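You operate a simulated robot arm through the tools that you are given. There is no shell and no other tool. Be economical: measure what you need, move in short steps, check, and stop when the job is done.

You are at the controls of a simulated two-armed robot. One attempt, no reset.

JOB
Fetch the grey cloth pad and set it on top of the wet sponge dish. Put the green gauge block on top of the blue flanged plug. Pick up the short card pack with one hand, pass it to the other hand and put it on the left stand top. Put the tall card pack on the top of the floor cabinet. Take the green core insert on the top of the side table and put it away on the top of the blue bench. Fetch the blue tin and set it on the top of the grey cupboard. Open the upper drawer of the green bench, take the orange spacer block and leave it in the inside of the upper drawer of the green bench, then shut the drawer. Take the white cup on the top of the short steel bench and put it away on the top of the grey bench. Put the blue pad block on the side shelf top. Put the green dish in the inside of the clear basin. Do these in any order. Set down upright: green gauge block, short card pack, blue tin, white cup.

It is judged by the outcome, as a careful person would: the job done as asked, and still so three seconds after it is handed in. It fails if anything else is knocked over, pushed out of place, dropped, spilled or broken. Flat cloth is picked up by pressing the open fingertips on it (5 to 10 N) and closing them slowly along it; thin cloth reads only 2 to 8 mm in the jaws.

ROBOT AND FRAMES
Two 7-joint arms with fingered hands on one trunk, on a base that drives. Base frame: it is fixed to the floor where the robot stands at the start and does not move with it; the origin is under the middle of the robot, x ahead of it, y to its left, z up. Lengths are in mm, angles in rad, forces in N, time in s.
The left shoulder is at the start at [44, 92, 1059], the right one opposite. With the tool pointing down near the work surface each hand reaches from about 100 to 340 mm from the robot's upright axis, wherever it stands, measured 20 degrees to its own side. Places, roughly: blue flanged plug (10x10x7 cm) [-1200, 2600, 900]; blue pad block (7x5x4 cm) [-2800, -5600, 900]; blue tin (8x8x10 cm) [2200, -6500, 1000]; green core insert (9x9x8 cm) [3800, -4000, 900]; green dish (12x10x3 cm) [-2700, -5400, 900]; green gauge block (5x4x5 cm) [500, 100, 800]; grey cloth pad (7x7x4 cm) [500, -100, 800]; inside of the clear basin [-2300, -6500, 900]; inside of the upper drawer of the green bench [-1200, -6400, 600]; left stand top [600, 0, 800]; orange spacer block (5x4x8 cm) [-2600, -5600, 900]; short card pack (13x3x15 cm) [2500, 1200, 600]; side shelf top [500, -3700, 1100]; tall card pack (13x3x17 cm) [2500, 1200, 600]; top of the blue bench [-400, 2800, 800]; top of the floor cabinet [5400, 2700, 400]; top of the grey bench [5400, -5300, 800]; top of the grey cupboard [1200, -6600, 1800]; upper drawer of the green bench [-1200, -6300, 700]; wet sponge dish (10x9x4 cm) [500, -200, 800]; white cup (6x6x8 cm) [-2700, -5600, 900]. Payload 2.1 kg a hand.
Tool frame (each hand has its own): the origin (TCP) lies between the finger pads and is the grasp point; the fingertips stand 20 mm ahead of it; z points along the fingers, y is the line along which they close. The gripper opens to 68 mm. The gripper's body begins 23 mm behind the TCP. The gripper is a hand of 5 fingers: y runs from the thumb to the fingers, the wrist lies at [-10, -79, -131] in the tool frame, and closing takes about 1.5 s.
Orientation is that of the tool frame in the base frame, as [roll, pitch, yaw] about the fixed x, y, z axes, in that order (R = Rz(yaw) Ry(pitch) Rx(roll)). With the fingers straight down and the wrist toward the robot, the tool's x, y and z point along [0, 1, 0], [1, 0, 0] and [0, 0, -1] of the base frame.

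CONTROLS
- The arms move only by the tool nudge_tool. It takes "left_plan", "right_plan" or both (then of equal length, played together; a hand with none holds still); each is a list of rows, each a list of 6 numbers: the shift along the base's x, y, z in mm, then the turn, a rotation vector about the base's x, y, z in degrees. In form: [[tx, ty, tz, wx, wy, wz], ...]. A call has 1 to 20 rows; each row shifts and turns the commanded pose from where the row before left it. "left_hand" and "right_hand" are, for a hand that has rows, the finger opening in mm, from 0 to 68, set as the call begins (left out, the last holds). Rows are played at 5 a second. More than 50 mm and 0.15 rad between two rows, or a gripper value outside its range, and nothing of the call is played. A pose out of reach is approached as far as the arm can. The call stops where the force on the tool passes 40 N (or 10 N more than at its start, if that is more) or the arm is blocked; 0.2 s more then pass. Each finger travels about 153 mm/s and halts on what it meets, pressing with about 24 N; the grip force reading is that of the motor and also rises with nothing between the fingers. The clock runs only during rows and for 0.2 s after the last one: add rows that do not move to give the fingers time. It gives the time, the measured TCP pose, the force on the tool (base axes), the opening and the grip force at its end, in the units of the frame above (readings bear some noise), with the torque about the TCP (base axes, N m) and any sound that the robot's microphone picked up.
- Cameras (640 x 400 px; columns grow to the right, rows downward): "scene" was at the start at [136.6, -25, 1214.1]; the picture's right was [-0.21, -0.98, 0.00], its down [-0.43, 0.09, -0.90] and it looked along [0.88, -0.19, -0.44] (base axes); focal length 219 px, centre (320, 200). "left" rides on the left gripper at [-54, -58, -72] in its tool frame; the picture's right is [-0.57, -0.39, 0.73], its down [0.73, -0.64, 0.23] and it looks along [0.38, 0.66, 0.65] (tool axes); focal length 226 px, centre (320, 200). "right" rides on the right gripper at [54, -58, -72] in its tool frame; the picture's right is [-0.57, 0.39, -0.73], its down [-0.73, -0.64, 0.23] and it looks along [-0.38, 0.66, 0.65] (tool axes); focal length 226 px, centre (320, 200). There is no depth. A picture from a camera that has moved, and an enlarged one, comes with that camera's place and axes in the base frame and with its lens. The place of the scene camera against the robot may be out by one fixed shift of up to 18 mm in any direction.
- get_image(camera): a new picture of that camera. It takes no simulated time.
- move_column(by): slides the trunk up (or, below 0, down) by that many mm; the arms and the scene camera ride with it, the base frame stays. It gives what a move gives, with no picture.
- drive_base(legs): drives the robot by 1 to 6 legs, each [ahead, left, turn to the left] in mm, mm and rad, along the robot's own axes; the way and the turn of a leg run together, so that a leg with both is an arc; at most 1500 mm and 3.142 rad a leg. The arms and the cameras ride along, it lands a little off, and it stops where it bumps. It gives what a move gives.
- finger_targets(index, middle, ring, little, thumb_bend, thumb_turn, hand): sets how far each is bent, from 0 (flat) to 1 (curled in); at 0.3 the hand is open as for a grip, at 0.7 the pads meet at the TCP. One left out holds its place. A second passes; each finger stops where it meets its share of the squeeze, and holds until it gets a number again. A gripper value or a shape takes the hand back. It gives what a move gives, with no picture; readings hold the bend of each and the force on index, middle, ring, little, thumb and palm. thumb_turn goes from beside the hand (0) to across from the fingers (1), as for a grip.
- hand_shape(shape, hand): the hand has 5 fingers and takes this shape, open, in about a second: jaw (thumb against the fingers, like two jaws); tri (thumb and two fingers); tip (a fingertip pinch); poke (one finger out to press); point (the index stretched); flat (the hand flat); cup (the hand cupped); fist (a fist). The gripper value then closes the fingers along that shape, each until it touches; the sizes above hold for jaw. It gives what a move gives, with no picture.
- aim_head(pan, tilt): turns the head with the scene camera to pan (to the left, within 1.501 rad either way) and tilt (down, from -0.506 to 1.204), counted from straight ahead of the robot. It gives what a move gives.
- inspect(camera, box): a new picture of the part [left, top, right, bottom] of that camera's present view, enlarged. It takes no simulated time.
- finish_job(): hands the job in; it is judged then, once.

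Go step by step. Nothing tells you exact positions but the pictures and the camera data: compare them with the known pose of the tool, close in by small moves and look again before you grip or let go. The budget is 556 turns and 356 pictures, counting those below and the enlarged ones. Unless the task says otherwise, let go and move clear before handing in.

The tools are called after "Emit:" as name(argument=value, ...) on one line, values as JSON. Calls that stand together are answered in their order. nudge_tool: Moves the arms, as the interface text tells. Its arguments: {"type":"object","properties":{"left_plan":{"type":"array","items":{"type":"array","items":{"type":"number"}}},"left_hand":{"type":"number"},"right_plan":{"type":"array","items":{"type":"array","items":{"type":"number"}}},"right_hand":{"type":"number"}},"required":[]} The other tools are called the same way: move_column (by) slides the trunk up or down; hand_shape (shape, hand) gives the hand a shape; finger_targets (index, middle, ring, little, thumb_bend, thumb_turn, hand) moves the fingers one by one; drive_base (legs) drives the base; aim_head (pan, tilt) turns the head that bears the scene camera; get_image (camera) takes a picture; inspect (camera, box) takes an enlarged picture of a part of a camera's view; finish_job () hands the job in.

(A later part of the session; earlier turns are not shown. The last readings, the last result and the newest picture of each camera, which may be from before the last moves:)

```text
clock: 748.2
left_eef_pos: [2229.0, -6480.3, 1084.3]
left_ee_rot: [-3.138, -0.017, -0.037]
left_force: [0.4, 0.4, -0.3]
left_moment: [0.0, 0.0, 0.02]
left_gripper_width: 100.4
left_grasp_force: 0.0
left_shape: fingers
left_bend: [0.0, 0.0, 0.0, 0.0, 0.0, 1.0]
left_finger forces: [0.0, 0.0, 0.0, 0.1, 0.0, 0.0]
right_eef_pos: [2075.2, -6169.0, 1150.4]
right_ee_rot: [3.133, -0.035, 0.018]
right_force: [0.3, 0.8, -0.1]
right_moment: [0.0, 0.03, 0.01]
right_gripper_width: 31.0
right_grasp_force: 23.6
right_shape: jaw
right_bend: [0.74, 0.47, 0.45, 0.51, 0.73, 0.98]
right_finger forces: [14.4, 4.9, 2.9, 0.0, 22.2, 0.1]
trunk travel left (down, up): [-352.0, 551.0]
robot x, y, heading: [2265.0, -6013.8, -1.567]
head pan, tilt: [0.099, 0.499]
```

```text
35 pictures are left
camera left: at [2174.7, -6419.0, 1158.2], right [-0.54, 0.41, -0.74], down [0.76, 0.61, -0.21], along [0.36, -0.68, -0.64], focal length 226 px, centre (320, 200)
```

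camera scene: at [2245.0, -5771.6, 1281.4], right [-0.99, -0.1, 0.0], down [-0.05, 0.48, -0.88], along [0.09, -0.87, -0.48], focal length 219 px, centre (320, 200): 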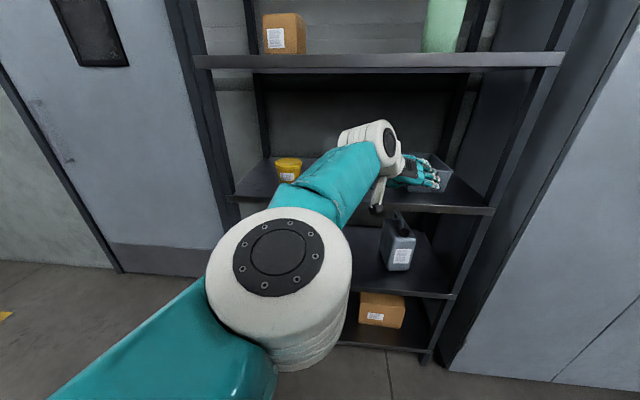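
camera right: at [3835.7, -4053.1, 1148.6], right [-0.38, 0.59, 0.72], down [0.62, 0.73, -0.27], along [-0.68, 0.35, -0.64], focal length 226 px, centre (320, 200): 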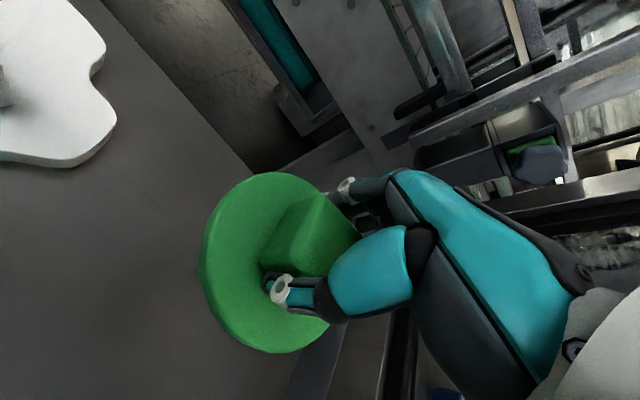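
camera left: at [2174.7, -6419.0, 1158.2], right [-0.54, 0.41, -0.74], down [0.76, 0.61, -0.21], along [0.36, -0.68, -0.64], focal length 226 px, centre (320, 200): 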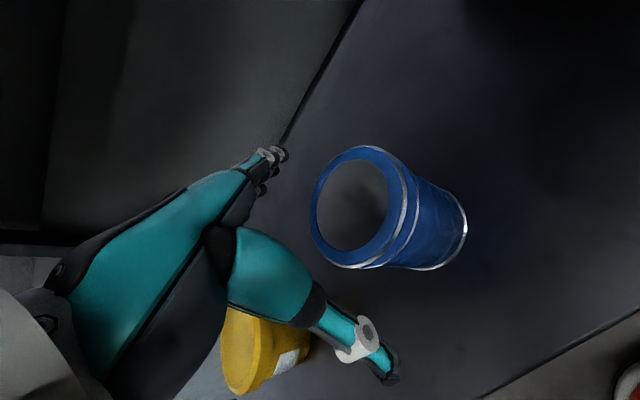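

Emit:
nudge_tool(left_plan=[[-5, -15, 0, 0, 0, 0], [-5, -14, 0, 0, 0, 0], [0, 0, -12, 0, 0, 0], [0, 0, -10, 0, 0, 0], [0, 0, 0, 0, 0, 0]])

Emit:
get_image(camera="left")

```text
clock: 749.4
left_eef_pos: [2223.2, -6499.6, 1063.7]
left_ee_rot: [-3.137, -0.017, -0.037]
left_force: [1.4, -0.8, 0.3]
left_moment: [-0.01, 0.0, 0.0]
left_gripper_width: 100.8
left_grasp_force: 0.1
left_shape: fingers
left_bend: [0.0, 0.0, 0.0, 0.0, 0.0, 1.0]
left_finger forces: [0.0, 0.0, 0.0, 0.1, 0.0, 0.0]
left hand out of reach, approached as far as the arm can: row 2
right_eef_pos: [2075.0, -6167.7, 1150.6]
right_ee_rot: [3.132, -0.035, 0.018]
right_force: [0.5, -0.5, -1.9]
right_moment: [-0.02, 0.01, 0.04]
right_gripper_width: 31.0
right_grasp_force: 24.3
right_shape: jaw
right_bend: [0.74, 0.47, 0.45, 0.51, 0.73, 0.98]
right_finger forces: [14.4, 5.0, 2.8, 0.0, 22.2, 0.1]
trunk travel left (down, up): [-352.0, 551.0]
robot x, y, heading: [2262.4, -6014.2, -1.565]
head pan, tilt: [0.099, 0.499]
```

```text
34 pictures are left
camera left: at [2168.0, -6439.5, 1135.9], right [-0.54, 0.41, -0.74], down [0.76, 0.61, -0.21], along [0.36, -0.68, -0.64], focal length 226 px, centre (320, 200)
```

left: 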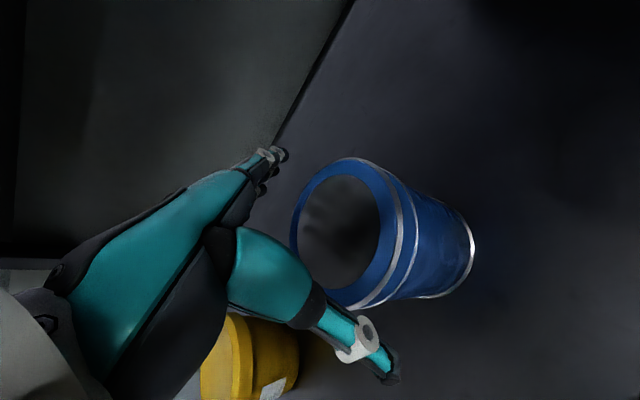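

I'm near the arm's reach limit, so I rise, take the arm in 45 mm and let the base go forward instead.

Emit:
move_column(by=24)

Emit:
nudge_tool(left_plan=[[-4, 22, 0, 0, 0, 0], [-4, 22, 0, 0, 0, 0], [0, 0, 0, 0, 0, 0]])

Emit:
drive_base(legs=[[49, 0, 0]])

Emit:
get_image(camera="left")

```text
clock: 750.1
left_eef_pos: [2221.9, -6500.9, 1087.6]
left_ee_rot: [-3.139, -0.018, -0.038]
left_force: [0.0, 0.3, 0.5]
left_moment: [-0.01, 0.02, -0.01]
left_gripper_width: 100.4
left_grasp_force: 0.1
left_shape: fingers
left_bend: [0.0, 0.0, 0.0, 0.0, 0.0, 1.0]
left_finger forces: [0.0, 0.1, 0.0, 0.1, 0.0, 0.1]
right_eef_pos: [2073.1, -6168.8, 1174.3]
right_ee_rot: [3.133, -0.034, 0.019]
right_force: [-0.1, -0.4, -0.1]
right_moment: [0.0, -0.01, -0.01]
right_gripper_width: 30.9
right_grasp_force: 24.0
right_shape: jaw
right_bend: [0.74, 0.47, 0.45, 0.51, 0.73, 0.98]
right_finger forces: [14.5, 4.9, 2.8, 0.0, 22.2, 0.0]
trunk travel left (down, up): [-376.0, 527.0]
robot x, y, heading: [2259.4, -6017.5, -1.566]
head pan, tilt: [0.099, 0.499]
```

```text
clock: 750.9
left_eef_pos: [2214.4, -6455.9, 1087.9]
left_ee_rot: [-3.138, -0.018, -0.037]
left_force: [0.1, -0.4, 0.3]
left_moment: [-0.01, 0.0, -0.03]
left_gripper_width: 100.6
left_grasp_force: 0.0
left_shape: fingers
left_bend: [0.0, 0.0, 0.0, 0.0, 0.0, 1.0]
left_finger forces: [0.0, 0.1, 0.0, 0.1, 0.0, 0.0]
right_eef_pos: [2074.0, -6170.3, 1174.6]
right_ee_rot: [3.133, -0.034, 0.018]
right_force: [-0.3, 0.4, -1.1]
right_moment: [0.03, 0.0, 0.0]
right_gripper_width: 31.3
right_grasp_force: 24.4
right_shape: jaw
right_bend: [0.74, 0.47, 0.45, 0.51, 0.73, 0.98]
right_finger forces: [14.4, 4.9, 2.8, 0.1, 22.2, 0.0]
trunk travel left (down, up): [-376.0, 527.0]
robot x, y, heading: [2264.0, -6017.6, -1.565]
head pan, tilt: [0.099, 0.499]
```

```text
clock: 751.8
left_eef_pos: [2214.0, -6506.6, 1088.1]
left_ee_rot: [-3.138, -0.017, -0.038]
left_force: [-0.4, -0.3, -1.4]
left_moment: [0.02, 0.0, 0.01]
left_gripper_width: 100.5
left_grasp_force: 0.0
left_shape: fingers
left_bend: [0.0, 0.0, 0.0, 0.0, 0.0, 1.0]
left_finger forces: [0.1, 0.1, 0.0, 0.1, 0.0, 0.0]
right_eef_pos: [2074.1, -6217.9, 1175.5]
right_ee_rot: [3.132, -0.034, 0.019]
right_force: [0.3, 0.5, -0.8]
right_moment: [0.01, -0.02, 0.02]
right_gripper_width: 31.0
right_grasp_force: 23.6
right_shape: jaw
right_bend: [0.74, 0.47, 0.45, 0.51, 0.73, 0.98]
right_finger forces: [14.3, 5.0, 2.8, 0.1, 22.2, 0.1]
trunk travel left (down, up): [-376.0, 527.0]
robot x, y, heading: [2259.2, -6063.4, -1.569]
head pan, tilt: [0.099, 0.499]
```

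```text
33 pictures are left
camera left: at [2159.8, -6444.8, 1159.9], right [-0.54, 0.41, -0.74], down [0.76, 0.61, -0.21], along [0.36, -0.68, -0.64], focal length 226 px, centre (320, 200)
```

left: 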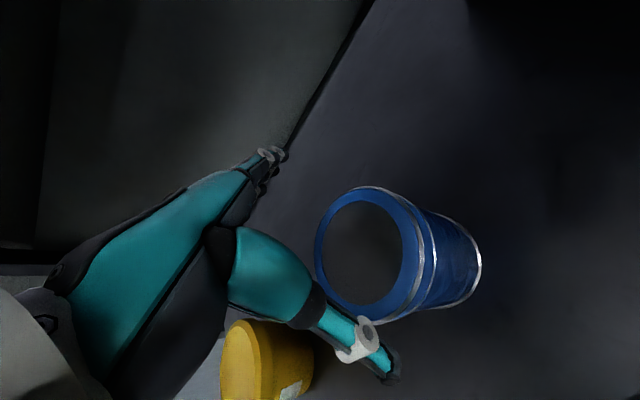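

Centred now. I descend around the tin as deep as it goes and close.

Emit:
nudge_tool(left_plan=[[1, 2, -20, 0, 0, 0], [0, 0, -18, 0, 0, 0], [0, 0, -12, 0, 0, 0], [0, 0, -8, 0, 0, 0], [0, 0, 0, 0, 0, 0]])

Emit:
nudge_tool(left_plan=[[0, 0, 0, 0, 0, 0], [0, 0, 0, 0, 0, 0], [0, 0, 0, 0, 0, 0], [0, 0, 0, 0, 0, 0], [0, 0, 0, 0, 0, 0]], left_hand=50)

```text
clock: 753.0
left_eef_pos: [2214.6, -6501.8, 1031.6]
left_ee_rot: [3.14, -0.019, -0.04]
left_force: [-1.7, 3.3, 27.3]
left_moment: [0.43, -0.03, 0.05]
left_gripper_width: 102.1
left_grasp_force: 11.9
left_shape: fingers
left_bend: [0.0, 0.0, 0.0, 0.0, 0.0, 0.99]
left_finger forces: [1.7, 1.9, 1.0, 0.0, 20.9, 0.1]
right_eef_pos: [2074.2, -6216.7, 1175.1]
right_ee_rot: [3.131, -0.035, 0.018]
right_force: [0.2, -0.5, -0.5]
right_moment: [0.01, -0.02, 0.02]
right_gripper_width: 31.0
right_grasp_force: 24.3
right_shape: jaw
right_bend: [0.74, 0.47, 0.45, 0.51, 0.73, 0.98]
right_finger forces: [14.4, 4.9, 2.8, 0.0, 22.3, 0.0]
trunk travel left (down, up): [-376.0, 527.0]
robot x, y, heading: [2260.8, -6063.6, -1.568]
head pan, tilt: [0.099, 0.499]
```

```text
clock: 753.4
left_eef_pos: [2214.0, -6504.3, 1035.4]
left_ee_rot: [3.122, -0.016, -0.041]
left_force: [0.3, -1.9, 23.4]
left_moment: [-0.62, -0.27, -0.36]
left_gripper_width: 52.7
left_grasp_force: 24.1
left_shape: jaw
left_bend: [0.06, 0.3, 0.28, 0.19, 0.49, 0.9]
left_finger forces: [32.3, 27.0, 18.0, 12.8, 78.8, 0.1]
right_eef_pos: [2073.5, -6215.7, 1174.1]
right_ee_rot: [3.131, -0.035, 0.018]
right_force: [0.0, -0.1, -0.9]
right_moment: [0.0, 0.0, 0.02]
right_gripper_width: 30.9
right_grasp_force: 24.1
right_shape: jaw
right_bend: [0.74, 0.47, 0.45, 0.51, 0.73, 0.98]
right_finger forces: [14.4, 4.9, 2.9, 0.0, 22.2, 0.0]
trunk travel left (down, up): [-376.0, 527.0]
robot x, y, heading: [2261.6, -6067.6, -1.567]
head pan, tilt: [0.099, 0.499]
stopped in row 1 (left hand): the force on the tool passed its limit at 46 N (the readings are from after the stop); the commanded pose is now the measured one
```

Same firm hold. I lift, back out, go to the cupboard and raise the trunk.

Emit:
nudge_tool(left_plan=[[0, 0, 10, 0, 0, 0], [0, 0, 15, 0, 0, 0], [0, 0, 10, 0, 0, 0], [0, 0, 0, 0, 0, 0]])

Emit:
drive_base(legs=[[-430, 0, 0], [0, -1000, 0]])

Emit:
move_column(by=390)

Emit:
move_column(by=136)

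```text
clock: 754.4
left_eef_pos: [2213.9, -6504.3, 1066.9]
left_ee_rot: [3.134, -0.017, -0.038]
left_force: [0.3, -0.2, -3.5]
left_moment: [-0.03, 0.0, -0.01]
left_gripper_width: 53.0
left_grasp_force: 24.2
left_shape: jaw
left_bend: [0.06, 0.3, 0.3, 0.24, 0.5, 0.87]
left_finger forces: [27.8, 23.4, 13.7, 8.4, 70.9, 0.0]
right_eef_pos: [2073.9, -6217.7, 1175.3]
right_ee_rot: [3.133, -0.034, 0.017]
right_force: [-0.5, -0.9, -0.6]
right_moment: [-0.01, -0.04, 0.01]
right_gripper_width: 31.0
right_grasp_force: 23.9
right_shape: jaw
right_bend: [0.74, 0.47, 0.45, 0.51, 0.73, 0.98]
right_finger forces: [14.4, 5.0, 2.8, 0.0, 22.2, 0.0]
trunk travel left (down, up): [-376.0, 527.0]
robot x, y, heading: [2263.0, -6063.7, -1.564]
head pan, tilt: [0.099, 0.499]
```

```text
clock: 761.7
left_eef_pos: [1216.0, -6085.3, 1067.0]
left_ee_rot: [3.133, -0.016, -0.036]
left_force: [0.2, 0.1, -3.2]
left_moment: [0.01, -0.01, 0.0]
left_gripper_width: 53.0
left_grasp_force: 24.1
left_shape: jaw
left_bend: [0.06, 0.3, 0.3, 0.24, 0.5, 0.87]
left_finger forces: [27.6, 23.4, 13.7, 8.2, 70.6, 0.0]
right_eef_pos: [1075.1, -5797.0, 1173.9]
right_ee_rot: [3.136, -0.034, 0.02]
right_force: [0.5, 0.0, 0.1]
right_moment: [-0.02, -0.01, -0.01]
right_gripper_width: 31.1
right_grasp_force: 23.8
right_shape: jaw
right_bend: [0.74, 0.47, 0.45, 0.51, 0.73, 0.98]
right_finger forces: [14.4, 4.9, 2.8, 0.1, 22.1, 0.0]
trunk travel left (down, up): [-376.0, 527.0]
robot x, y, heading: [1263.1, -5646.0, -1.57]
head pan, tilt: [0.099, 0.499]
```

```text
clock: 765.5
left_eef_pos: [1216.9, -6085.2, 1456.8]
left_ee_rot: [3.132, -0.016, -0.036]
left_force: [1.0, -0.5, -3.6]
left_moment: [0.02, -0.03, 0.0]
left_gripper_width: 52.8
left_grasp_force: 23.7
left_shape: jaw
left_bend: [0.06, 0.3, 0.3, 0.24, 0.51, 0.87]
left_finger forces: [27.4, 23.2, 13.6, 8.1, 69.9, 0.0]
right_eef_pos: [1076.3, -5798.0, 1564.2]
right_ee_rot: [3.135, -0.037, 0.019]
right_force: [0.1, -0.4, -0.3]
right_moment: [0.04, 0.03, -0.01]
right_gripper_width: 30.9
right_grasp_force: 24.4
right_shape: jaw
right_bend: [0.74, 0.47, 0.45, 0.51, 0.73, 0.98]
right_finger forces: [14.5, 4.9, 2.8, 0.1, 22.2, 0.0]
trunk travel left (down, up): [-766.0, 137.0]
robot x, y, heading: [1261.2, -5648.4, -1.568]
head pan, tilt: [0.099, 0.499]
```

```text
clock: 767.1
left_eef_pos: [1216.9, -6084.8, 1593.0]
left_ee_rot: [3.132, -0.016, -0.037]
left_force: [0.7, -0.3, -4.1]
left_moment: [0.04, 0.0, -0.02]
left_gripper_width: 52.8
left_grasp_force: 24.1
left_shape: jaw
left_bend: [0.06, 0.3, 0.3, 0.24, 0.51, 0.87]
left_finger forces: [27.3, 23.2, 13.6, 8.1, 69.6, 0.0]
right_eef_pos: [1076.5, -5798.8, 1700.8]
right_ee_rot: [3.134, -0.035, 0.019]
right_force: [0.3, -0.1, -0.8]
right_moment: [-0.01, 0.0, 0.01]
right_gripper_width: 31.2
right_grasp_force: 24.0
right_shape: jaw
right_bend: [0.74, 0.47, 0.45, 0.51, 0.73, 0.98]
right_finger forces: [14.5, 4.8, 2.8, 0.0, 22.1, 0.0]
trunk travel left (down, up): [-902.0, 1.0]
robot x, y, heading: [1262.1, -5646.3, -1.564]
head pan, tilt: [0.099, 0.499]
```

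I raise the arm toward the shoulder's line while pitching the hand forward by 30°.

Emit:
nudge_tool(left_plan=[[18, 6, 40, 0, 0, 0], [18, 6, 40, 0, 0, 0], [18, 6, 40, 0, 0, 0], [18, 6, 40, 0, 0, 0], [18, 6, 40, 0, 0, 0], [10, 6, 30, -5, 0, 0], [10, 6, 25, -5, 0, 0], [0, 0, 20, -5, 0, 0], [0, 0, 20, -5, 0, 0], [0, 0, 20, -5, 0, 0], [0, 0, 0, -5, 0, 0], [0, 0, 0, 0, 0, 0]])

```text
clock: 769.7
left_eef_pos: [1327.8, -6041.9, 1909.1]
left_ee_rot: [2.607, -0.034, -0.023]
left_force: [-0.9, -0.2, -3.1]
left_moment: [0.08, 0.02, -0.01]
left_gripper_width: 53.2
left_grasp_force: 24.5
left_shape: jaw
left_bend: [0.08, 0.3, 0.3, 0.25, 0.51, 0.87]
left_finger forces: [26.0, 20.6, 11.8, 5.7, 64.1, 0.1]
right_eef_pos: [1076.4, -5797.7, 1701.2]
right_ee_rot: [3.13, -0.034, 0.02]
right_force: [-0.2, 0.1, -1.0]
right_moment: [0.01, -0.01, -0.04]
right_gripper_width: 31.3
right_grasp_force: 23.9
right_shape: jaw
right_bend: [0.74, 0.47, 0.45, 0.51, 0.73, 0.98]
right_finger forces: [14.5, 4.8, 2.8, 0.0, 22.2, 0.0]
trunk travel left (down, up): [-902.0, 1.0]
robot x, y, heading: [1264.4, -5642.1, -1.568]
head pan, tilt: [0.099, 0.499]
```

It follows. I raise another 45 mm.

Emit:
nudge_tool(left_plan=[[0, 6, 15, 0, 0, 0], [0, 6, 15, 0, 0, 0], [0, 6, 15, 0, 0, 0], [0, 6, 10, 0, 0, 0], [0, 0, 0, 0, 0, 0]])

Emit:
aim_head(pan=0.1, tilt=0.2)

Emit:
get_image(camera="scene")

```text
clock: 770.9
left_eef_pos: [1329.1, -6011.2, 1948.5]
left_ee_rot: [2.607, -0.033, -0.024]
left_force: [0.4, -0.3, -3.7]
left_moment: [0.11, 0.01, 0.01]
left_gripper_width: 53.2
left_grasp_force: 23.6
left_shape: jaw
left_bend: [0.09, 0.3, 0.3, 0.26, 0.51, 0.87]
left_finger forces: [25.7, 19.8, 11.6, 5.2, 62.3, 0.1]
left hand out of reach, approached as far as the arm can: row 3, 4
right_eef_pos: [1076.3, -5798.6, 1700.9]
right_ee_rot: [3.132, -0.035, 0.02]
right_force: [-0.6, 0.0, -0.1]
right_moment: [0.0, 0.04, -0.01]
right_gripper_width: 31.1
right_grasp_force: 24.0
right_shape: jaw
right_bend: [0.74, 0.47, 0.45, 0.51, 0.73, 0.98]
right_finger forces: [14.4, 4.9, 2.8, 0.1, 22.1, 0.0]
trunk travel left (down, up): [-902.0, 1.0]
robot x, y, heading: [1261.1, -5646.0, -1.568]
head pan, tilt: [0.099, 0.499]
```

```text
clock: 771.7
left_eef_pos: [1329.2, -6009.9, 1949.8]
left_ee_rot: [2.609, -0.033, -0.023]
left_force: [0.2, 0.1, -4.2]
left_moment: [0.07, 0.01, 0.01]
left_gripper_width: 53.3
left_grasp_force: 24.4
left_shape: jaw
left_bend: [0.09, 0.3, 0.3, 0.26, 0.51, 0.87]
left_finger forces: [25.7, 19.8, 11.6, 5.3, 62.4, 0.1]
right_eef_pos: [1076.3, -5799.1, 1700.9]
right_ee_rot: [3.134, -0.034, 0.019]
right_force: [0.4, 0.3, -1.5]
right_moment: [0.0, 0.0, 0.02]
right_gripper_width: 31.0
right_grasp_force: 23.9
right_shape: jaw
right_bend: [0.74, 0.47, 0.45, 0.51, 0.73, 0.98]
right_finger forces: [14.6, 4.9, 2.8, 0.0, 22.2, 0.1]
trunk travel left (down, up): [-902.0, 1.0]
robot x, y, heading: [1264.4, -5645.4, -1.563]
head pan, tilt: [0.099, 0.201]
```

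```text
32 pictures are left
camera scene: at [1275.9, -5753.7, 1841.8], right [-0.99, -0.1, 0.0], down [-0.02, 0.2, -0.98], along [0.1, -0.97, -0.2], focal length 219 px, centre (320, 200)
```

scene: 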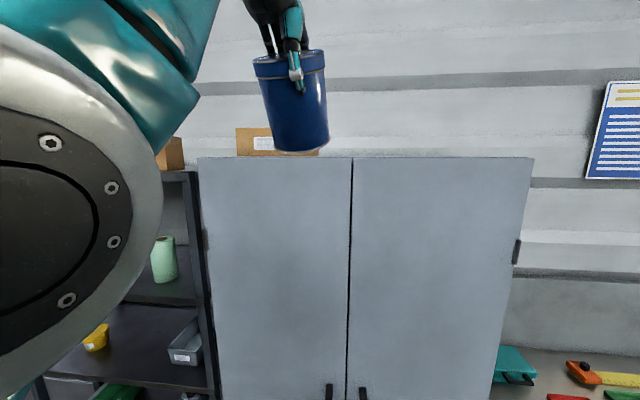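

The tin's lowest edge is about 9 mm above the cupboard top. I try for a little more height by drawing in slightly.

Emit:
nudge_tool(left_plan=[[0, 15, 6, -1, 0, 0], [0, 15, 6, -1, 0, 0], [0, 10, 4, 0, 0, 0], [0, 0, 0, 0, 0, 0]])

```text
clock: 772.7
left_eef_pos: [1330.7, -5970.5, 1964.8]
left_ee_rot: [2.575, -0.034, -0.024]
left_force: [0.2, 0.1, -3.5]
left_moment: [0.07, -0.02, -0.01]
left_gripper_width: 53.5
left_grasp_force: 24.0
left_shape: jaw
left_bend: [0.09, 0.3, 0.3, 0.26, 0.51, 0.87]
left_finger forces: [25.3, 19.2, 11.1, 4.9, 60.4, 0.1]
right_eef_pos: [1077.2, -5797.7, 1700.4]
right_ee_rot: [3.132, -0.035, 0.019]
right_force: [-0.3, -0.5, -0.3]
right_moment: [-0.02, 0.0, -0.03]
right_gripper_width: 31.3
right_grasp_force: 23.8
right_shape: jaw
right_bend: [0.74, 0.47, 0.45, 0.51, 0.73, 0.98]
right_finger forces: [14.5, 5.0, 2.8, 0.0, 22.1, 0.0]
trunk travel left (down, up): [-902.0, 1.0]
robot x, y, heading: [1266.7, -5644.4, -1.564]
head pan, tilt: [0.099, 0.201]
```

Now 1965. I drive over the cupboard's edge, shifting right of the box.

Emit:
drive_base(legs=[[0, -100, 0], [340, 0, 0]])

Emit:
get_image(camera="left")

Emit:
get_image(camera="scene")

```text
clock: 775.7
left_eef_pos: [1233.3, -6312.3, 1965.3]
left_ee_rot: [2.576, -0.032, -0.022]
left_force: [-0.2, 0.1, -3.0]
left_moment: [0.08, -0.01, 0.04]
left_gripper_width: 53.4
left_grasp_force: 23.9
left_shape: jaw
left_bend: [0.09, 0.3, 0.3, 0.26, 0.51, 0.87]
left_finger forces: [25.4, 19.3, 11.1, 5.0, 60.5, 0.1]
right_eef_pos: [978.5, -6141.1, 1699.9]
right_ee_rot: [3.133, -0.034, 0.021]
right_force: [-0.4, -0.6, -1.3]
right_moment: [0.01, 0.0, -0.01]
right_gripper_width: 31.2
right_grasp_force: 24.4
right_shape: jaw
right_bend: [0.74, 0.47, 0.45, 0.51, 0.73, 0.98]
right_finger forces: [14.5, 5.0, 2.8, 0.1, 22.1, 0.0]
trunk travel left (down, up): [-902.0, 1.0]
robot x, y, heading: [1165.2, -5986.6, -1.565]
head pan, tilt: [0.099, 0.201]
```

```text
31 pictures are left
camera left: at [1178.5, -6223.1, 1993.8], right [-0.54, -0.05, -0.84], down [0.76, 0.4, -0.51], along [0.36, -0.91, -0.17], focal length 226 px, centre (320, 200)
```

left: 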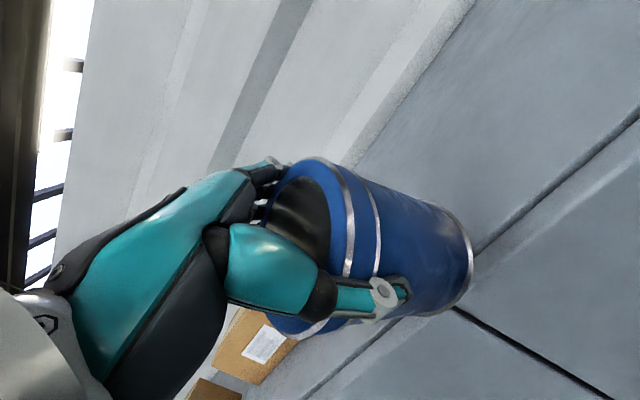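

```text
30 pictures are left
camera scene: at [1178.4, -6096.5, 1841.8], right [-0.99, -0.11, 0.0], down [-0.02, 0.2, -0.98], along [0.1, -0.97, -0.2], focal length 219 px, centre (320, 200)
```

scene: 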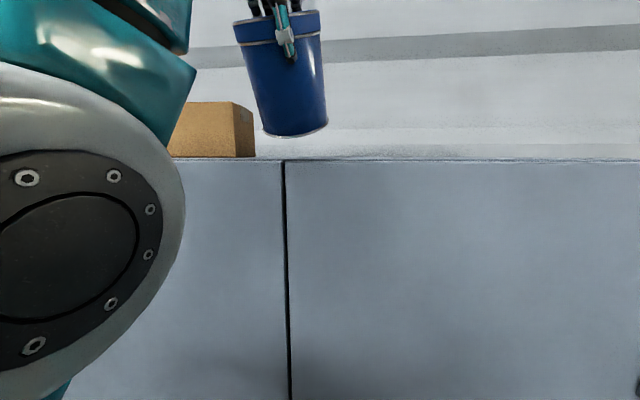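

The cupboard's front edge is at y≈-6368 and the box is well to the left. I drive 80 mm further so the tin's near bottom edge lands about 30 mm inside.

Emit:
drive_base(legs=[[82, 0, 0]])

Emit:
nudge_tool(left_plan=[[0, 0, -4, 0, 0, 0], [0, 0, -4, 0, 0, 0], [0, 0, -4, 0, 0, 0], [0, 0, 0, 0, 0, 0]])

Emit:
get_image(camera="left")

```text
clock: 776.8
left_eef_pos: [1233.7, -6396.2, 1965.2]
left_ee_rot: [2.574, -0.035, -0.02]
left_force: [1.0, 0.1, -3.5]
left_moment: [0.07, -0.01, 0.01]
left_gripper_width: 53.5
left_grasp_force: 24.1
left_shape: jaw
left_bend: [0.09, 0.3, 0.3, 0.26, 0.51, 0.87]
left_finger forces: [25.3, 19.2, 11.1, 5.0, 60.2, 0.0]
right_eef_pos: [979.2, -6223.4, 1701.4]
right_ee_rot: [3.132, -0.034, 0.021]
right_force: [0.1, 1.0, -1.6]
right_moment: [0.01, 0.01, 0.01]
right_gripper_width: 31.0
right_grasp_force: 24.5
right_shape: jaw
right_bend: [0.74, 0.47, 0.45, 0.51, 0.73, 0.98]
right_finger forces: [14.4, 5.0, 2.7, 0.1, 22.3, 0.0]
trunk travel left (down, up): [-902.0, 1.0]
robot x, y, heading: [1164.7, -6071.1, -1.566]
head pan, tilt: [0.099, 0.201]
```

```text
clock: 777.8
left_eef_pos: [1233.9, -6395.1, 1953.9]
left_ee_rot: [2.575, -0.033, -0.021]
left_force: [-0.3, -0.2, -2.5]
left_moment: [0.07, -0.01, -0.03]
left_gripper_width: 53.5
left_grasp_force: 24.0
left_shape: jaw
left_bend: [0.09, 0.3, 0.3, 0.27, 0.51, 0.87]
left_finger forces: [25.2, 18.8, 11.0, 4.8, 59.5, 0.0]
right_eef_pos: [979.9, -6223.6, 1700.5]
right_ee_rot: [3.132, -0.036, 0.021]
right_force: [-0.3, 0.0, -0.6]
right_moment: [0.0, 0.0, 0.04]
right_gripper_width: 30.9
right_grasp_force: 24.1
right_shape: jaw
right_bend: [0.74, 0.47, 0.45, 0.51, 0.73, 0.98]
right_finger forces: [14.5, 4.9, 2.8, 0.1, 22.2, 0.0]
trunk travel left (down, up): [-902.0, 1.0]
robot x, y, heading: [1169.1, -6068.6, -1.562]
head pan, tilt: [0.099, 0.201]
```

```text
29 pictures are left
camera left: at [1179.3, -6305.1, 1981.8], right [-0.54, -0.05, -0.84], down [0.76, 0.4, -0.51], along [0.36, -0.91, -0.17], focal length 226 px, centre (320, 200)
```

left: 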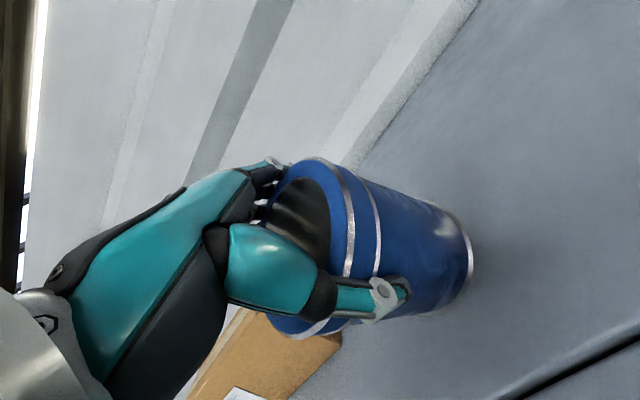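

The tin is over the top. To set it down nearly level, I bring the base 60 mm closer while drawing the arm in, which allows less tilt.

Emit:
nudge_tool(left_plan=[[0, 15, 4, 0, 0, 0], [0, 15, 4, 0, 0, 0], [0, 0, 0, 0, 0, 0]])

Emit:
drive_base(legs=[[30, 0, 0]])

Emit:
nudge_tool(left_plan=[[0, 15, 0, 0, 0, 0], [0, 15, 0, 0, 0, 0], [0, 0, 0, 0, 0, 0]])

Emit:
drive_base(legs=[[32, 0, 0]])

Emit:
nudge_tool(left_plan=[[0, 0, 0, 3, 0, 0], [0, 0, 0, 3, 0, 0], [0, 0, 0, 3, 0, 0], [0, 0, 0, 3, 0, 0], [0, 0, 0, 2, 0, 0], [0, 0, 0, 0, 0, 0]])

```text
clock: 778.6
left_eef_pos: [1235.0, -6364.9, 1960.4]
left_ee_rot: [2.575, -0.034, -0.018]
left_force: [0.4, 0.1, -2.7]
left_moment: [0.05, 0.03, 0.0]
left_gripper_width: 53.4
left_grasp_force: 24.4
left_shape: jaw
left_bend: [0.09, 0.3, 0.3, 0.27, 0.51, 0.87]
left_finger forces: [25.3, 18.6, 11.0, 5.1, 59.2, 0.0]
right_eef_pos: [980.0, -6223.9, 1700.6]
right_ee_rot: [3.134, -0.035, 0.021]
right_force: [0.0, 0.0, -1.6]
right_moment: [0.0, -0.03, -0.01]
right_gripper_width: 31.3
right_grasp_force: 24.1
right_shape: jaw
right_bend: [0.74, 0.47, 0.45, 0.51, 0.73, 0.98]
right_finger forces: [14.5, 4.9, 2.9, 0.0, 22.3, 0.0]
trunk travel left (down, up): [-902.0, 1.0]
robot x, y, heading: [1162.9, -6069.1, -1.561]
head pan, tilt: [0.099, 0.201]
```

```text
clock: 779.4
left_eef_pos: [1232.8, -6393.1, 1961.8]
left_ee_rot: [2.571, -0.034, -0.021]
left_force: [0.4, -0.2, -3.0]
left_moment: [0.07, 0.01, -0.02]
left_gripper_width: 53.3
left_grasp_force: 24.3
left_shape: jaw
left_bend: [0.09, 0.3, 0.3, 0.27, 0.51, 0.87]
left_finger forces: [25.3, 18.6, 10.8, 5.1, 59.2, 0.0]
right_eef_pos: [978.7, -6251.4, 1700.8]
right_ee_rot: [3.132, -0.035, 0.021]
right_force: [0.0, 0.4, -0.6]
right_moment: [-0.02, 0.01, 0.02]
right_gripper_width: 31.1
right_grasp_force: 23.7
right_shape: jaw
right_bend: [0.74, 0.47, 0.45, 0.51, 0.73, 0.98]
right_finger forces: [14.5, 4.9, 2.8, 0.0, 22.2, 0.0]
trunk travel left (down, up): [-902.0, 1.0]
robot x, y, heading: [1169.5, -6103.1, -1.565]
head pan, tilt: [0.099, 0.201]
```

```text
clock: 780.2
left_eef_pos: [1236.1, -6373.0, 1971.3]
left_ee_rot: [2.581, -0.027, -0.019]
left_force: [-0.1, -0.1, -2.4]
left_moment: [0.06, -0.02, 0.01]
left_gripper_width: 53.6
left_grasp_force: 23.9
left_shape: jaw
left_bend: [0.09, 0.3, 0.3, 0.27, 0.51, 0.87]
left_finger forces: [25.2, 18.5, 10.9, 5.3, 59.0, 0.0]
left hand out of reach, approached as far as the arm can: row 1, 2
right_eef_pos: [979.2, -6252.0, 1700.5]
right_ee_rot: [3.13, -0.035, 0.022]
right_force: [-0.3, -0.1, -1.1]
right_moment: [0.0, 0.0, 0.04]
right_gripper_width: 31.2
right_grasp_force: 23.9
right_shape: jaw
right_bend: [0.74, 0.47, 0.45, 0.51, 0.73, 0.98]
right_finger forces: [14.5, 4.9, 2.8, 0.0, 22.2, 0.0]
trunk travel left (down, up): [-902.0, 1.0]
robot x, y, heading: [1163.8, -6101.1, -1.563]
head pan, tilt: [0.099, 0.201]
```

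```text
clock: 781.0
left_eef_pos: [1237.2, -6403.9, 1970.3]
left_ee_rot: [2.578, -0.027, -0.019]
left_force: [0.8, 0.9, -3.1]
left_moment: [0.1, 0.02, -0.02]
left_gripper_width: 53.7
left_grasp_force: 23.5
left_shape: jaw
left_bend: [0.09, 0.3, 0.3, 0.27, 0.51, 0.87]
left_finger forces: [25.2, 18.6, 10.8, 5.2, 59.0, 0.0]
right_eef_pos: [979.3, -6283.0, 1701.1]
right_ee_rot: [3.132, -0.035, 0.022]
right_force: [-0.3, -0.2, -0.5]
right_moment: [-0.02, -0.02, 0.01]
right_gripper_width: 31.1
right_grasp_force: 24.4
right_shape: jaw
right_bend: [0.74, 0.47, 0.45, 0.51, 0.73, 0.98]
right_finger forces: [14.4, 4.9, 2.9, 0.0, 22.2, 0.0]
trunk travel left (down, up): [-902.0, 1.0]
robot x, y, heading: [1164.0, -6131.5, -1.563]
head pan, tilt: [0.099, 0.201]
```

```text
clock: 782.4
left_eef_pos: [1238.5, -6400.6, 1958.8]
left_ee_rot: [2.824, -0.023, -0.025]
left_force: [0.9, 0.7, -3.4]
left_moment: [0.04, 0.0, -0.01]
left_gripper_width: 53.5
left_grasp_force: 24.4
left_shape: jaw
left_bend: [0.1, 0.3, 0.3, 0.27, 0.51, 0.87]
left_finger forces: [25.0, 18.2, 10.7, 5.1, 57.3, 0.0]
left hand out of reach, approached as far as the arm can: row 4, 5
right_eef_pos: [979.9, -6285.1, 1701.2]
right_ee_rot: [3.131, -0.034, 0.02]
right_force: [0.3, -0.3, -1.2]
right_moment: [0.01, -0.01, 0.0]
right_gripper_width: 30.9
right_grasp_force: 23.9
right_shape: jaw
right_bend: [0.74, 0.47, 0.45, 0.51, 0.73, 0.98]
right_finger forces: [14.5, 4.9, 2.9, 0.1, 22.3, 0.0]
trunk travel left (down, up): [-902.0, 1.0]
robot x, y, heading: [1166.1, -6132.4, -1.562]
head pan, tilt: [0.099, 0.201]
```

Tilt is now 18°. I move the tin 25 mm further in, reduce tilt a bit more and lower to contact.

Emit:
nudge_tool(left_plan=[[0, -8, -3, 1, 0, 0], [0, -8, -3, 1, 0, 0], [0, -8, -3, 1, 0, 0], [0, 0, -2, 0, 0, 0], [0, 0, -2, 0, 0, 0], [0, 0, -2, 0, 0, 0], [0, 0, -2, 0, 0, 0], [0, 0, 0, 0, 0, 0]])

Emit:
get_image(camera="left")

```text
clock: 783.8
left_eef_pos: [1235.8, -6420.1, 1942.5]
left_ee_rot: [2.856, -0.022, -0.024]
left_force: [-1.3, -1.5, 29.0]
left_moment: [0.43, -0.04, 0.02]
left_gripper_width: 53.4
left_grasp_force: 23.6
left_shape: jaw
left_bend: [0.09, 0.3, 0.3, 0.25, 0.53, 0.87]
left_finger forces: [27.4, 20.6, 12.0, 7.3, 56.3, 0.1]
left hand out of reach, approached as far as the arm can: row 2
right_eef_pos: [976.8, -6282.8, 1700.4]
right_ee_rot: [3.131, -0.037, 0.021]
right_force: [0.2, 0.2, -0.4]
right_moment: [-0.01, 0.01, 0.04]
right_gripper_width: 31.3
right_grasp_force: 24.2
right_shape: jaw
right_bend: [0.74, 0.47, 0.45, 0.51, 0.73, 0.98]
right_finger forces: [14.5, 4.9, 2.8, 0.0, 22.2, 0.1]
trunk travel left (down, up): [-902.0, 1.0]
robot x, y, heading: [1163.8, -6127.6, -1.561]
head pan, tilt: [0.099, 0.201]
stopped in row 6 (left hand): the force on the tool passed its limit at 44 N (the readings are from after the stop); the commanded pose is now the measured one
```

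```text
28 pictures are left
camera left: at [1181.2, -6341.1, 1995.5], right [-0.54, 0.18, -0.82], down [0.75, 0.53, -0.38], along [0.37, -0.83, -0.43], focal length 226 px, centre (320, 200)
```

left: 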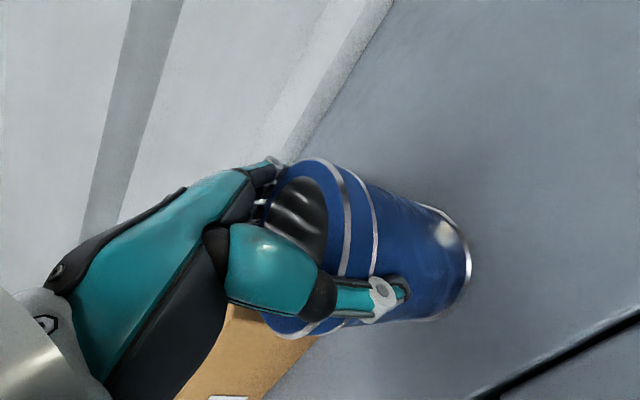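

The tin's near edge stands on the cupboard, tilted about 16°. I open the fingers wide and let it settle against them before lifting.

Emit:
finger_targets(hand="left", index=0.05, middle=0.1, ring=0.1, little=0.1, thumb_bend=0.15)

Emit:
get_image(camera="left")

```text
clock: 784.8
left_eef_pos: [1236.7, -6421.1, 1940.3]
left_ee_rot: [2.867, -0.022, -0.024]
left_force: [0.7, 0.4, 0.5]
left_moment: [-0.01, -0.02, -0.04]
left_gripper_width: 92.1
left_grasp_force: 0.1
left_shape: fingers
left_bend: [0.05, 0.1, 0.1, 0.1, 0.15, 1.0]
left_finger forces: [0.0, 0.3, 0.0, 0.0, 0.1, 0.0]
right_eef_pos: [978.6, -6284.8, 1700.6]
right_ee_rot: [3.131, -0.036, 0.022]
right_force: [0.6, -1.2, -1.4]
right_moment: [-0.02, 0.01, -0.02]
right_gripper_width: 31.1
right_grasp_force: 23.5
right_shape: jaw
right_bend: [0.74, 0.47, 0.45, 0.51, 0.73, 0.98]
right_finger forces: [14.5, 5.0, 2.8, 0.0, 22.3, 0.1]
trunk travel left (down, up): [-902.0, 1.0]
robot x, y, heading: [1164.2, -6131.0, -1.563]
head pan, tilt: [0.099, 0.201]
```

```text
27 pictures are left
camera left: at [1182.6, -6343.3, 1994.5], right [-0.54, 0.19, -0.82], down [0.75, 0.54, -0.38], along [0.37, -0.82, -0.43], focal length 226 px, centre (320, 200)
```

left: 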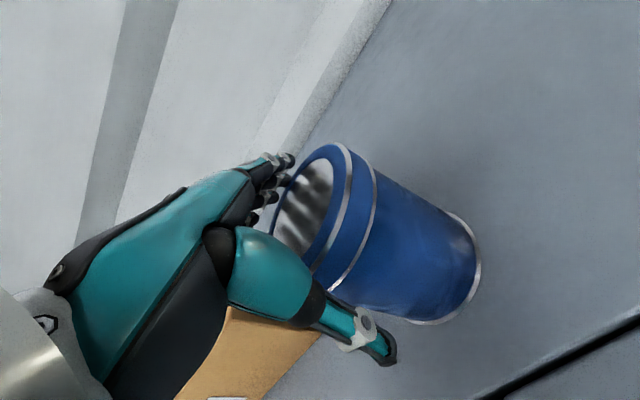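

The tin has settled on its base. I open fully and slide the hand out sideways by driving right.

Emit:
finger_targets(hand="left", index=0.0, middle=0.0, ring=0.0, little=0.0, thumb_bend=0.0)

Emit:
inspect(camera="left", box=[220, 110, 500, 380])

```text
clock: 785.8
left_eef_pos: [1237.1, -6421.6, 1942.0]
left_ee_rot: [2.864, -0.021, -0.025]
left_force: [-0.2, 0.0, -0.4]
left_moment: [-0.01, 0.01, -0.01]
left_gripper_width: 100.4
left_grasp_force: 0.0
left_shape: fingers
left_bend: [0.0, 0.0, 0.0, 0.0, 0.01, 1.0]
left_finger forces: [0.0, 0.0, 0.1, 0.0, 0.1, 0.0]
right_eef_pos: [979.1, -6285.4, 1700.7]
right_ee_rot: [3.13, -0.034, 0.023]
right_force: [-0.3, -0.6, -0.5]
right_moment: [-0.02, -0.02, -0.02]
right_gripper_width: 31.0
right_grasp_force: 24.0
right_shape: jaw
right_bend: [0.74, 0.47, 0.45, 0.51, 0.73, 0.98]
right_finger forces: [14.4, 4.9, 2.8, 0.1, 22.3, 0.1]
trunk travel left (down, up): [-902.0, 1.0]
robot x, y, heading: [1167.7, -6136.8, -1.562]
head pan, tilt: [0.099, 0.201]
```

```text
1.48 times, centred on (360, 245) of left
camera zoom: at [1182.3, -6343.3, 1994.5], right [-0.54, 0.19, -0.82], down [0.75, 0.54, -0.38], along [0.37, -0.82, -0.43], focal length 335 px, centre (261, 133)
```

zoom: 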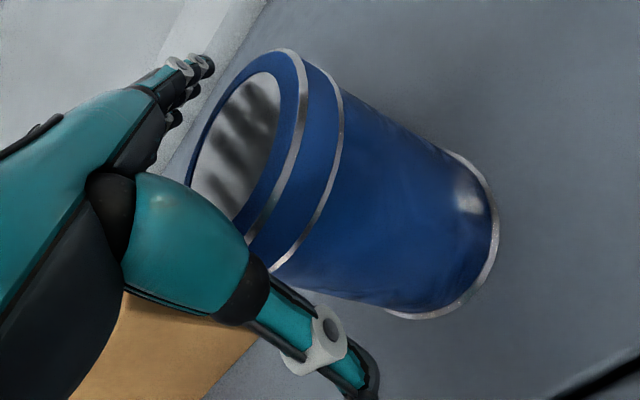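

Emit:
drive_base(legs=[[0, -140, 0]])

Emit:
aim_head(pan=0.5, tilt=0.2)

Emit:
get_image(camera="left")

Emit:
get_image(camera="scene")

```text
clock: 787.1
left_eef_pos: [1098.2, -6423.2, 1940.6]
left_ee_rot: [2.863, -0.022, -0.021]
left_force: [0.3, 0.3, -0.4]
left_moment: [0.02, 0.0, 0.0]
left_gripper_width: 100.8
left_grasp_force: 0.1
left_shape: fingers
left_bend: [0.0, 0.0, 0.0, 0.0, 0.0, 1.0]
left_finger forces: [0.0, 0.1, 0.1, 0.0, 0.0, 0.1]
right_eef_pos: [840.7, -6285.8, 1700.3]
right_ee_rot: [3.131, -0.036, 0.022]
right_force: [-0.6, 0.1, 0.0]
right_moment: [-0.03, 0.02, -0.04]
right_gripper_width: 31.2
right_grasp_force: 23.8
right_shape: jaw
right_bend: [0.74, 0.47, 0.45, 0.51, 0.73, 0.98]
right_finger forces: [14.5, 4.8, 2.8, 0.0, 22.2, 0.0]
trunk travel left (down, up): [-902.0, 1.0]
robot x, y, heading: [1027.1, -6132.0, -1.564]
head pan, tilt: [0.099, 0.201]
```

```text
clock: 788.0
left_eef_pos: [1099.0, -6420.6, 1941.7]
left_ee_rot: [2.864, -0.021, -0.023]
left_force: [-0.4, -0.1, -0.1]
left_moment: [-0.01, -0.01, 0.01]
left_gripper_width: 100.5
left_grasp_force: 0.0
left_shape: fingers
left_bend: [0.0, 0.0, 0.0, 0.0, 0.0, 1.0]
left_finger forces: [0.0, 0.0, 0.0, 0.1, 0.0, 0.0]
right_eef_pos: [841.2, -6285.9, 1700.1]
right_ee_rot: [3.131, -0.034, 0.022]
right_force: [0.7, -0.1, -1.0]
right_moment: [0.0, 0.01, 0.0]
right_gripper_width: 31.1
right_grasp_force: 24.1
right_shape: jaw
right_bend: [0.74, 0.47, 0.45, 0.51, 0.73, 0.98]
right_finger forces: [14.4, 4.8, 2.8, 0.1, 22.1, 0.0]
trunk travel left (down, up): [-902.0, 1.0]
robot x, y, heading: [1026.2, -6135.5, -1.564]
head pan, tilt: [0.499, 0.201]
```

```text
25 pictures are left
camera left: at [1044.3, -6344.3, 1994.5], right [-0.54, 0.19, -0.82], down [0.75, 0.54, -0.38], along [0.37, -0.82, -0.43], focal length 226 px, centre (320, 200)
```

left: 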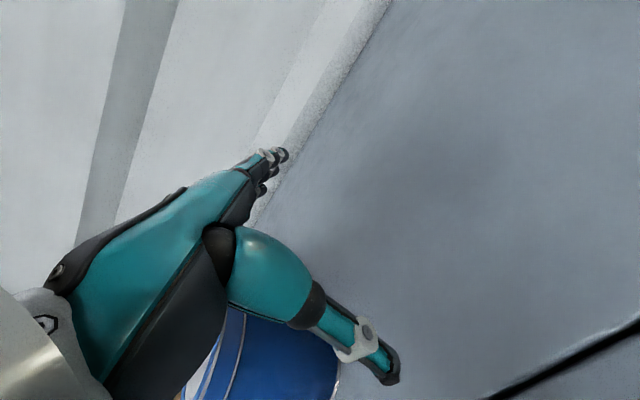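

```text
24 pictures are left
camera scene: at [1076.3, -6229.6, 1841.9], right [-0.87, -0.48, 0.0], down [-0.1, 0.17, -0.98], along [0.47, -0.86, -0.2], focal length 219 px, centre (320, 200)
```

scene: 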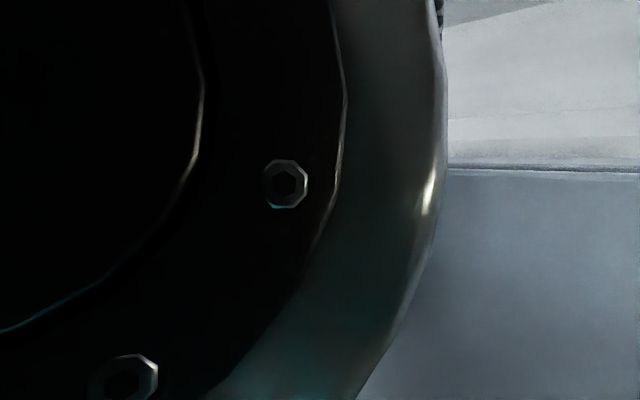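

The hand is free. I back away and check the tin.

Emit:
drive_base(legs=[[-400, 0, 0]])

Emit:
aim_head(pan=0.35, tilt=0.15)

Emit:
get_image(camera="left")

```text
clock: 790.4
left_eef_pos: [1095.5, -6024.8, 1941.4]
left_ee_rot: [2.864, -0.022, -0.019]
left_force: [-0.2, -0.2, 0.4]
left_moment: [0.03, 0.0, -0.01]
left_gripper_width: 100.7
left_grasp_force: 0.2
left_shape: fingers
left_bend: [0.0, 0.0, 0.0, 0.0, 0.0, 1.0]
left_finger forces: [0.0, 0.0, 0.0, 0.0, 0.1, 0.0]
right_eef_pos: [837.4, -5888.9, 1700.7]
right_ee_rot: [3.132, -0.035, 0.025]
right_force: [0.0, 0.5, -1.0]
right_moment: [0.02, 0.05, -0.03]
right_gripper_width: 30.9
right_grasp_force: 23.9
right_shape: jaw
right_bend: [0.74, 0.47, 0.45, 0.51, 0.73, 0.98]
right_finger forces: [14.5, 4.8, 2.9, 0.0, 22.3, 0.0]
trunk travel left (down, up): [-902.0, 1.0]
robot x, y, heading: [1026.0, -5736.7, -1.561]
head pan, tilt: [0.499, 0.201]
```

```text
clock: 791.1
left_eef_pos: [1095.6, -6024.5, 1941.0]
left_ee_rot: [2.866, -0.023, -0.019]
left_force: [0.0, -0.1, 0.5]
left_moment: [0.0, 0.01, 0.03]
left_gripper_width: 100.5
left_grasp_force: 0.0
left_shape: fingers
left_bend: [0.0, 0.0, 0.0, 0.0, 0.0, 1.0]
left_finger forces: [0.0, 0.1, 0.0, 0.1, 0.1, 0.1]
right_eef_pos: [837.7, -5887.9, 1700.7]
right_ee_rot: [3.13, -0.035, 0.024]
right_force: [-0.6, -0.8, -1.5]
right_moment: [0.02, -0.01, 0.0]
right_gripper_width: 31.1
right_grasp_force: 24.0
right_shape: jaw
right_bend: [0.74, 0.47, 0.45, 0.51, 0.73, 0.98]
right_finger forces: [14.5, 4.8, 2.7, 0.0, 22.2, 0.0]
trunk travel left (down, up): [-902.0, 1.0]
robot x, y, heading: [1027.5, -5739.2, -1.563]
head pan, tilt: [0.351, 0.15]
```

```text
23 pictures are left
camera left: at [1040.8, -5946.3, 1994.5], right [-0.54, 0.18, -0.82], down [0.75, 0.54, -0.38], along [0.37, -0.82, -0.43], focal length 226 px, centre (320, 200)
```

left: 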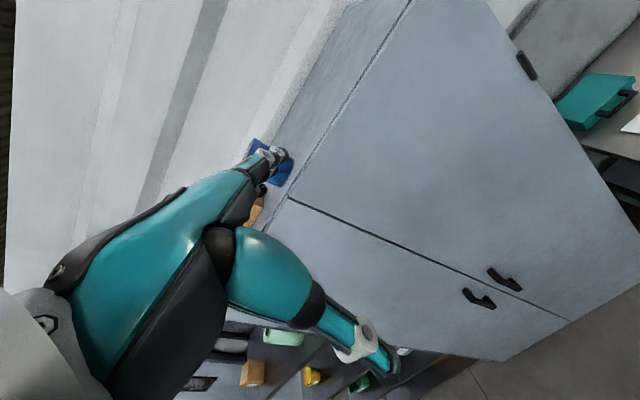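

The tin stands on the cupboard. Now the insert goes to the blue bench: I lower the trunk and drive west, then north along the way I came.

Emit:
move_column(by=-390)

Emit:
move_column(by=-200)

Emit:
aim_head(pan=0.35, tilt=-0.35)

Emit:
inspect(camera="scene", box=[200, 40, 520, 240])

Emit:
drive_base(legs=[[0, 0, -1.578], [0, -400, 0], [1500, 0, 0], [970, 0, 0], [0, 0, -1.571]])

```text
clock: 794.9
left_eef_pos: [1098.8, -6026.3, 1550.8]
left_ee_rot: [2.87, -0.017, -0.018]
left_force: [0.1, 0.5, 0.6]
left_moment: [0.01, 0.01, -0.01]
left_gripper_width: 100.3
left_grasp_force: 0.1
left_shape: fingers
left_bend: [0.0, 0.0, 0.0, 0.0, 0.0, 1.0]
left_finger forces: [0.0, 0.0, 0.1, 0.0, 0.0, 0.0]
right_eef_pos: [837.8, -5888.2, 1311.0]
right_ee_rot: [3.131, -0.036, 0.025]
right_force: [-0.8, -0.2, -1.6]
right_moment: [0.02, 0.02, 0.02]
right_gripper_width: 31.1
right_grasp_force: 23.8
right_shape: jaw
right_bend: [0.74, 0.47, 0.45, 0.51, 0.73, 0.98]
right_finger forces: [14.5, 4.8, 2.9, 0.0, 22.3, 0.1]
trunk travel left (down, up): [-512.0, 391.0]
robot x, y, heading: [1027.3, -5732.7, -1.563]
head pan, tilt: [0.351, 0.15]
```

```text
clock: 797.1
left_eef_pos: [1102.8, -6046.3, 1340.0]
left_ee_rot: [2.914, -0.001, -0.014]
left_force: [0.3, -0.2, 0.4]
left_moment: [-0.02, -0.02, 0.01]
left_gripper_width: 100.4
left_grasp_force: 0.0
left_shape: fingers
left_bend: [0.0, 0.0, 0.0, 0.0, 0.0, 1.0]
left_finger forces: [0.0, 0.0, 0.0, 0.1, 0.0, 0.0]
right_eef_pos: [837.4, -5888.5, 1110.1]
right_ee_rot: [3.13, -0.035, 0.025]
right_force: [0.2, -0.5, -0.5]
right_moment: [0.01, -0.01, -0.01]
right_gripper_width: 31.0
right_grasp_force: 24.2
right_shape: jaw
right_bend: [0.74, 0.47, 0.45, 0.51, 0.73, 0.98]
right_finger forces: [14.4, 4.9, 2.7, 0.1, 22.1, 0.1]
trunk travel left (down, up): [-312.0, 591.0]
robot x, y, heading: [1024.3, -5735.8, -1.56]
head pan, tilt: [0.351, 0.15]
```

```text
clock: 798.0
left_eef_pos: [1103.6, -6044.4, 1339.8]
left_ee_rot: [2.912, -0.001, -0.014]
left_force: [-0.4, 1.2, 0.3]
left_moment: [-0.02, -0.01, 0.02]
left_gripper_width: 100.3
left_grasp_force: 0.2
left_shape: fingers
left_bend: [0.0, 0.0, 0.0, 0.0, 0.0, 1.0]
left_finger forces: [0.0, 0.0, 0.0, 0.1, 0.0, 0.0]
right_eef_pos: [837.3, -5889.0, 1110.1]
right_ee_rot: [3.131, -0.034, 0.025]
right_force: [0.6, -0.3, -0.9]
right_moment: [0.01, -0.04, 0.0]
right_gripper_width: 31.3
right_grasp_force: 24.0
right_shape: jaw
right_bend: [0.74, 0.47, 0.45, 0.51, 0.73, 0.98]
right_finger forces: [14.5, 4.8, 2.8, 0.0, 22.2, 0.1]
trunk travel left (down, up): [-312.0, 591.0]
robot x, y, heading: [1020.7, -5734.2, -1.562]
head pan, tilt: [0.351, -0.351]
```

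```text
2.00 times, centred on (360, 140) of scene
camera zoom: at [1069.5, -5864.0, 1256.8], right [-0.89, -0.45, 0.0], down [-0.06, 0.12, -0.99], along [0.45, -0.88, -0.13], focal length 438 px, centre (240, 320)
```

zoom: 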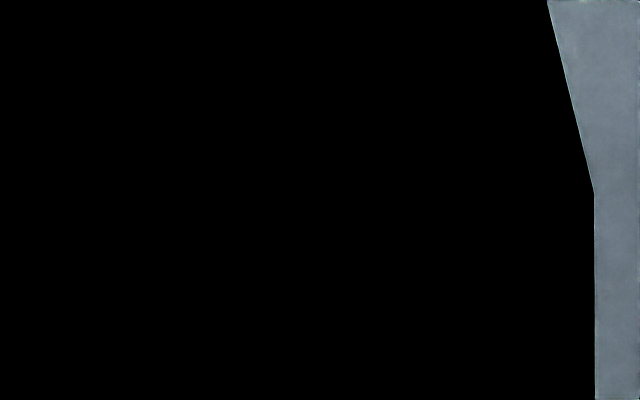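

```text
clock: 819.9
left_eef_pos: [-1520.2, -5026.4, 1343.9]
left_ee_rot: [2.897, -0.022, 3.114]
left_force: [0.2, -0.5, -0.3]
left_moment: [0.0, 0.02, -0.03]
left_gripper_width: 100.3
left_grasp_force: 0.1
left_shape: fingers
left_bend: [0.0, 0.0, 0.0, 0.0, 0.0, 1.0]
left_finger forces: [0.0, 0.0, 0.0, 0.1, 0.1, 0.1]
right_eef_pos: [-1262.4, -5180.3, 1110.0]
right_ee_rot: [3.13, -0.036, -3.126]
right_force: [-0.5, -0.1, -0.7]
right_moment: [0.03, 0.03, 0.01]
right_gripper_width: 30.5
right_grasp_force: 24.2
right_shape: jaw
right_bend: [0.74, 0.47, 0.45, 0.51, 0.73, 0.98]
right_finger forces: [14.4, 4.9, 2.8, 0.0, 22.0, 0.0]
trunk travel left (down, up): [-312.0, 591.0]
robot x, y, heading: [-1450.1, -5333.0, 1.572]
head pan, tilt: [0.351, -0.351]
```

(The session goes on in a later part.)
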